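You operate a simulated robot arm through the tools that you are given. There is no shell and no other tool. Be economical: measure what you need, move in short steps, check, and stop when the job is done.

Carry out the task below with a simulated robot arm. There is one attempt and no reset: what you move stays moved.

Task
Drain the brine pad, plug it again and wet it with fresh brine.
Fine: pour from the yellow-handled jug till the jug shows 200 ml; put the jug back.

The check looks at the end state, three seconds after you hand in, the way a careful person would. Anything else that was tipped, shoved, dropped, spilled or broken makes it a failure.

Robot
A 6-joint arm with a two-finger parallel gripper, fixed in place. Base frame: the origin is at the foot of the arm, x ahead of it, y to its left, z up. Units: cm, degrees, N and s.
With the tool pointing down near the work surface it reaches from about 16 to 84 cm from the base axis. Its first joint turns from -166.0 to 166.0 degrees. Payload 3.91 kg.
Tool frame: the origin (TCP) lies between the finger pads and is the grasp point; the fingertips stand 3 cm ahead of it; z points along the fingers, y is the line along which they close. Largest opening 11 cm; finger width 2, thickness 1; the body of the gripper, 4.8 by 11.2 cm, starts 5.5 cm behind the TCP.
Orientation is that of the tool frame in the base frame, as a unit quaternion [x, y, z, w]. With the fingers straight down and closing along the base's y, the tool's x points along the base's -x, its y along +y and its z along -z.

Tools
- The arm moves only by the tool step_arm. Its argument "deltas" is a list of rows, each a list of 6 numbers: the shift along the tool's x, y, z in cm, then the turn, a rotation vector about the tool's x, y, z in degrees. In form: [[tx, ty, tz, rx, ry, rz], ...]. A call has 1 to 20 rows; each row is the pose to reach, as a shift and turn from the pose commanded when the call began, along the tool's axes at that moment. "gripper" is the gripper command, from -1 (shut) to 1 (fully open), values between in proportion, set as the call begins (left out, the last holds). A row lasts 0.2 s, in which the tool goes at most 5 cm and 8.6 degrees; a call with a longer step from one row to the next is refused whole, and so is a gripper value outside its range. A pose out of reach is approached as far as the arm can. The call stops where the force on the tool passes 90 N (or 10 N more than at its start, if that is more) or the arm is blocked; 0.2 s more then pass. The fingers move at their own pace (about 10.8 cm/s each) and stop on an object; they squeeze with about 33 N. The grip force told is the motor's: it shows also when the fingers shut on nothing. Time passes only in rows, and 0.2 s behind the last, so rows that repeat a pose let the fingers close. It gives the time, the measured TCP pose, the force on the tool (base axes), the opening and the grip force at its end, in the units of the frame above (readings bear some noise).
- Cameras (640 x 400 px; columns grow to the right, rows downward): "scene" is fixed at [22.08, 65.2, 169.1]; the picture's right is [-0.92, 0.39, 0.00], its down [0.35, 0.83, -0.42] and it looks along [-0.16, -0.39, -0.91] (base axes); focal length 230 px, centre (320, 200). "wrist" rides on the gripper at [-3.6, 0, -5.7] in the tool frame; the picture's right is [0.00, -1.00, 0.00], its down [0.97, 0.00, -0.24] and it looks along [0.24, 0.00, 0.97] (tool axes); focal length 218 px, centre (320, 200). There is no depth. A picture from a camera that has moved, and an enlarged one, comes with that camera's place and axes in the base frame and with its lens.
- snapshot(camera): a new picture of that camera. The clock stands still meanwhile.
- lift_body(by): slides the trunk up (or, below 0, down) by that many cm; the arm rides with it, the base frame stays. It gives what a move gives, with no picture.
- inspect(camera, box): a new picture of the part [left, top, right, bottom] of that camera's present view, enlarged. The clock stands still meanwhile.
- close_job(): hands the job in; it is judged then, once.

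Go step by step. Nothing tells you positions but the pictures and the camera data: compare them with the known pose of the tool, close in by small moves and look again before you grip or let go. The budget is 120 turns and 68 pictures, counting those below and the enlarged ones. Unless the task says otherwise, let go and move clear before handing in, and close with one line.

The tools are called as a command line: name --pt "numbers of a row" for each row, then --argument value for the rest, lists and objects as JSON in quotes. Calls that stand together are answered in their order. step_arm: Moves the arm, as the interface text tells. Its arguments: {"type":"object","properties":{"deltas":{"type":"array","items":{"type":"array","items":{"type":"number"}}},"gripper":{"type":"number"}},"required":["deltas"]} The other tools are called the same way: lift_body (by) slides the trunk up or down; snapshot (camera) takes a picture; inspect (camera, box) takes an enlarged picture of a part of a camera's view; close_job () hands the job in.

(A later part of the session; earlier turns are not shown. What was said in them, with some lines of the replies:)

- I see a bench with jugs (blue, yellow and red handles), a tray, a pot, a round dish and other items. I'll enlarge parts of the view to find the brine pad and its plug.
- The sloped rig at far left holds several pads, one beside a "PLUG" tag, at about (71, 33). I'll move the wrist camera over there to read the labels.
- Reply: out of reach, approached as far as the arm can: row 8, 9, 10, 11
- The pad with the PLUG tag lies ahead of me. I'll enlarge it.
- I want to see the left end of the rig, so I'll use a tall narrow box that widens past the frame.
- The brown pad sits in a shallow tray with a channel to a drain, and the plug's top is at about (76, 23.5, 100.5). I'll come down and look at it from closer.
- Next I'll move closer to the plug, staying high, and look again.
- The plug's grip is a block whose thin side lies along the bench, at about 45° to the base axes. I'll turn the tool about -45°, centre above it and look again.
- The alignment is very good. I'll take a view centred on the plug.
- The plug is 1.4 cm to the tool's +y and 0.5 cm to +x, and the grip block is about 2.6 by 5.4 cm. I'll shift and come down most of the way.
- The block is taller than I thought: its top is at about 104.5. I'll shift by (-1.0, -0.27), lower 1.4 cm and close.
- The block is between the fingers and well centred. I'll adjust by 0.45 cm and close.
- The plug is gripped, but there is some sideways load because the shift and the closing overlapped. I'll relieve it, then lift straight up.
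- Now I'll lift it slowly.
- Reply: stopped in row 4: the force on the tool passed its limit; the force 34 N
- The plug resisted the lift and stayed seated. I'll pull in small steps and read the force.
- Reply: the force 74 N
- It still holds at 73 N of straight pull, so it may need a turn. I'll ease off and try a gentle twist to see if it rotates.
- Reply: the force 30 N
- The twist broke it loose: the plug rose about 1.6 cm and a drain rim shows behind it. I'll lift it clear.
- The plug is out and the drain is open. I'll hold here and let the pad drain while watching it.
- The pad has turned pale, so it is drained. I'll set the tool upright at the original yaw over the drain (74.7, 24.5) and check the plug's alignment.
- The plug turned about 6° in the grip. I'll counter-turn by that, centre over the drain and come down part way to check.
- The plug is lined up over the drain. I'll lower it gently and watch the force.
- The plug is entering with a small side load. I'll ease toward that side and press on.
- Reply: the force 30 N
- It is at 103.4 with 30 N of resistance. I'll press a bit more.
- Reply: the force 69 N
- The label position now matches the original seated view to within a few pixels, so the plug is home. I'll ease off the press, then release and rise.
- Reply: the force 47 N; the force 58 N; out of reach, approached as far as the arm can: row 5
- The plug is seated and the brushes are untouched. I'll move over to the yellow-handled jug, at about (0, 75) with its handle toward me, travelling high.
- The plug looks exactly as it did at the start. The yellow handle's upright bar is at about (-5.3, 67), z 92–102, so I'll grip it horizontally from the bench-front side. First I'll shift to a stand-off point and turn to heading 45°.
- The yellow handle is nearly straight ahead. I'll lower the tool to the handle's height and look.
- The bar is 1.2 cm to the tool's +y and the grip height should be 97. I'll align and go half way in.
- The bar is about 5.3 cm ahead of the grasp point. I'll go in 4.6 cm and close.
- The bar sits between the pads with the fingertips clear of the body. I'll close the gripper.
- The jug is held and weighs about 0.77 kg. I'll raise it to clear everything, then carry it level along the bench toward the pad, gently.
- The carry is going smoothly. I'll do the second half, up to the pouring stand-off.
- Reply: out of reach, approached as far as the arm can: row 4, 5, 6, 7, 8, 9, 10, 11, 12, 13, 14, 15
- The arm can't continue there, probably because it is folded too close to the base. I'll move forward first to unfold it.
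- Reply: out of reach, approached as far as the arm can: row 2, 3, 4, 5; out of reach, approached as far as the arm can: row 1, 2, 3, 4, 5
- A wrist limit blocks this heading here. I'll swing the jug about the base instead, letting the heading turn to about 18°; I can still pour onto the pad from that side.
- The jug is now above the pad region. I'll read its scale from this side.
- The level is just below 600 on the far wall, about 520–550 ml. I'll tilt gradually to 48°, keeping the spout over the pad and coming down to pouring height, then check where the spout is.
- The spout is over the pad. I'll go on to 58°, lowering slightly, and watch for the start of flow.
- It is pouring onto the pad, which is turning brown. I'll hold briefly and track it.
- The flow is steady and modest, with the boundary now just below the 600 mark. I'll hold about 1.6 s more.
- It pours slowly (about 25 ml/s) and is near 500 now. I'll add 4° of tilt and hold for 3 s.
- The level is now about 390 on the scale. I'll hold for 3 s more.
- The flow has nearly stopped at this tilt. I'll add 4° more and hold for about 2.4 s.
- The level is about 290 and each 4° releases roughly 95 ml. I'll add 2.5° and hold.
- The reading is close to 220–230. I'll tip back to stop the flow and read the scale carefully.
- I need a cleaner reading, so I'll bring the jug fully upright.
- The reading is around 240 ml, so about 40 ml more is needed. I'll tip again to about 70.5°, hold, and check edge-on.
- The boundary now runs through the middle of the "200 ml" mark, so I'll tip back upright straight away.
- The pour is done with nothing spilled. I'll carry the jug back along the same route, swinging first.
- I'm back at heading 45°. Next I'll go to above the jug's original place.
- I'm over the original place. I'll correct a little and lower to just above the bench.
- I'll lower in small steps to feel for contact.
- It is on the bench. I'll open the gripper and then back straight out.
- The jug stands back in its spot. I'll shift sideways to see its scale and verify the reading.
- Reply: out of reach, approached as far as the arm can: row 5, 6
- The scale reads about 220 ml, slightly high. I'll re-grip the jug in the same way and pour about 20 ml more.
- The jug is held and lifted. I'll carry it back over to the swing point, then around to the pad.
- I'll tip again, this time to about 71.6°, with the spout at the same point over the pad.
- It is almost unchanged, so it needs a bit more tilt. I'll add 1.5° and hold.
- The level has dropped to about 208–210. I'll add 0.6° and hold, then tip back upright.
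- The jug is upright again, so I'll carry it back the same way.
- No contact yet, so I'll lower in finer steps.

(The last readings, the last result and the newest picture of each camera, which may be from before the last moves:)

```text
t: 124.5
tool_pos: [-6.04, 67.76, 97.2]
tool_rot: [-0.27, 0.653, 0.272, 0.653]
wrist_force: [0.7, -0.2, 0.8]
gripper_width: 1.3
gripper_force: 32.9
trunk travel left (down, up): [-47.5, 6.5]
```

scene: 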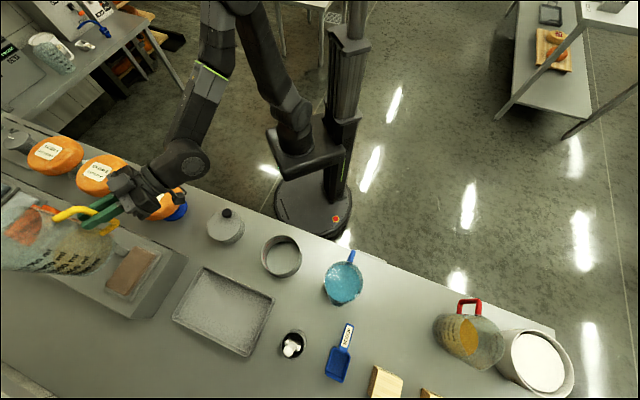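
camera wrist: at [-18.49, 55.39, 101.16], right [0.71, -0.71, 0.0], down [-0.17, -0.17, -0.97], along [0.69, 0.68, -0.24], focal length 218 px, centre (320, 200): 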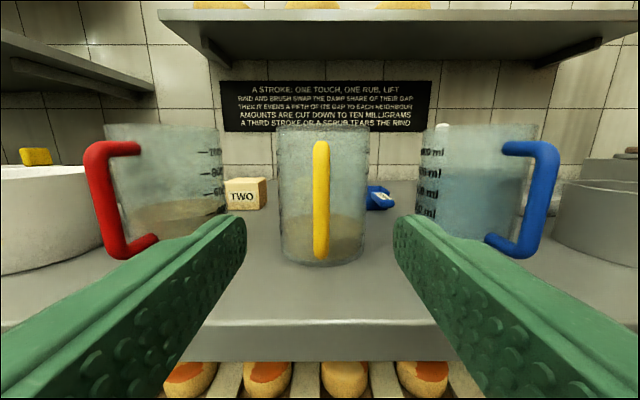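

Contact is made: the jug's weight is on the bench. I'll release, back out and check the scale from the side.

step_arm --pt "0.05 0 0 0 0 0" --pt "0.05 0 0 0 0 0" --pt "0.05 0 0 0 0 0" --pt "0.05 0 0 0 0 0" --gripper 0.1

step_arm --pt "0 0 -1 0 0 0" --pt "0 0 -3 0 0 0" --pt "0 0 -6 0 0 0" --pt "0 0 -9 0 0 0" --pt "0 0 -12 0 0 0"

step_arm --pt "0 -4 0 0 0 0" --pt "0 -8 0 0 0 0" --pt "0 -11 1 0 0 0" --pt "1.5 -14 2 0 0 0" --pt "3 -15.2 3 0 0 0" --pt "3 -15.2 3 0 0 0"

inspect --camera "wrist" --box '[130, 130, 250, 230]'

```text
t: 125.5
tool_pos: [-5.91, 67.8, 97.06]
tool_rot: [-0.27, 0.654, 0.27, 0.653]
wrist_force: [0.1, -0.3, 0.2]
gripper_width: 6.06
gripper_force: 0.0
trunk travel left (down, up): [-47.5, 6.5]
```

```text
t: 126.7
tool_pos: [-14.28, 59.05, 96.95]
tool_rot: [-0.272, 0.654, 0.27, 0.652]
wrist_force: [-0.1, 0.2, 0.1]
gripper_width: 6.07
gripper_force: 0.1
trunk travel left (down, up): [-47.5, 6.5]
```

```text
t: 128.1
tool_pos: [-1.61, 50.59, 94.07]
tool_rot: [-0.272, 0.654, 0.27, 0.653]
wrist_force: [-0.6, 0.0, -0.5]
gripper_width: 6.05
gripper_force: 0.0
trunk travel left (down, up): [-47.5, 6.5]
```

```text
4.00 times, centred on (190, 180) of wrist
camera zoom: at [-5.65, 46.56, 97.76], right [0.71, -0.71, 0.0], down [-0.17, -0.17, -0.97], along [0.69, 0.69, -0.24], focal length 873 px, centre (840, 280)
```

zoom: 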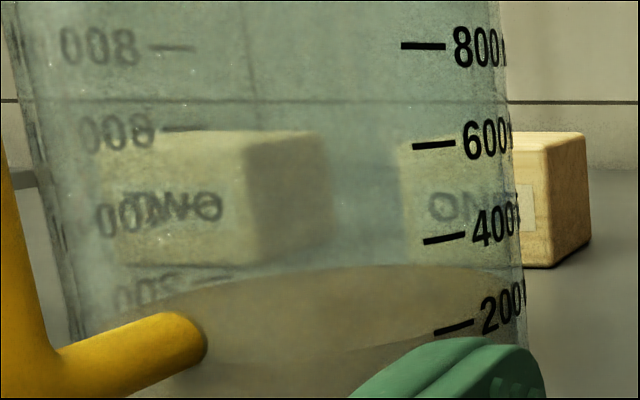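

inspect --camera "wrist" --box '[165, 170, 225, 205]'

```text
10.67 times, centred on (195, 188) of wrist
camera zoom: at [-5.65, 46.56, 97.76], right [0.71, -0.71, 0.0], down [-0.17, -0.17, -0.97], along [0.69, 0.69, -0.24], focal length 2328 px, centre (1653, 333)
```

zoom: 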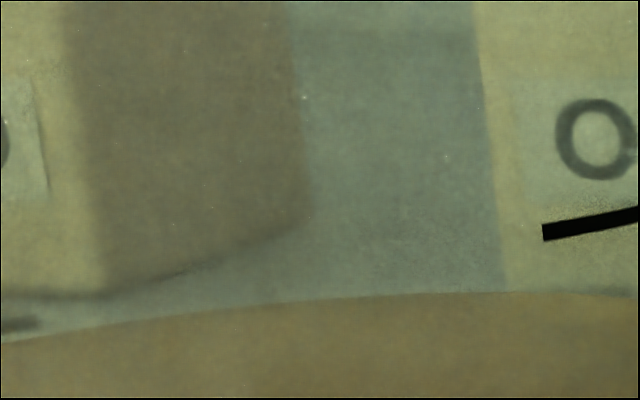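

The liquid edge now meets the 200 ml tick. I'll back clear, go up, and take the last look.

step_arm --pt "0 0 -2 0 0 0" --pt "-1 0 -4 0 0 0" --pt "-5 0 -4 0 0 0" --pt "-9 0 -4 0 0 0" --pt "-13 0 -4 0 0 0" --pt "-17 0 -4 0 0 0" --pt "-21 0 -4 0 0 0" --pt "-24 0 -4 0 0 0"

snapshot --camera "scene"

```text
t: 129.9
tool_pos: [-4.41, 47.86, 118.04]
tool_rot: [-0.271, 0.654, 0.271, 0.653]
wrist_force: [-0.4, -0.2, 0.1]
gripper_width: 6.04
gripper_force: 0.0
out of reach, approached as far as the arm can: row 1
trunk travel left (down, up): [-47.5, 6.5]
```

```text
0 pictures are left
```

scene: 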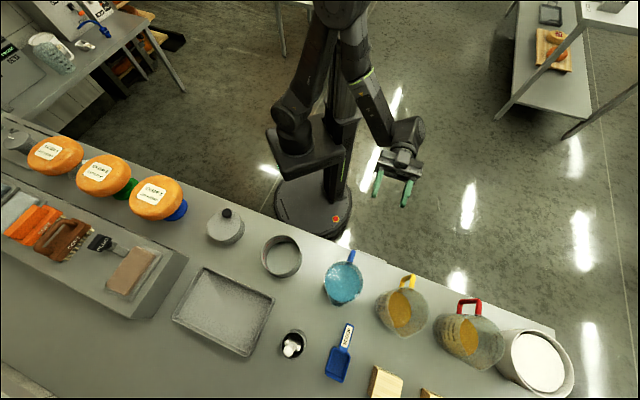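

The pad is wet, the plug is in, the jug is back in its place and nothing else has moved. I'm handing in.

close_job

```text
The job is handed in.
```

I drained the brine pad, plugged it again and wetted it with fresh brine. The yellow-handled jug is back in its place and reads about 200 ml; I estimate 200–205, as the last close-up missed the mark. I saw no spills and nothing else had moved.
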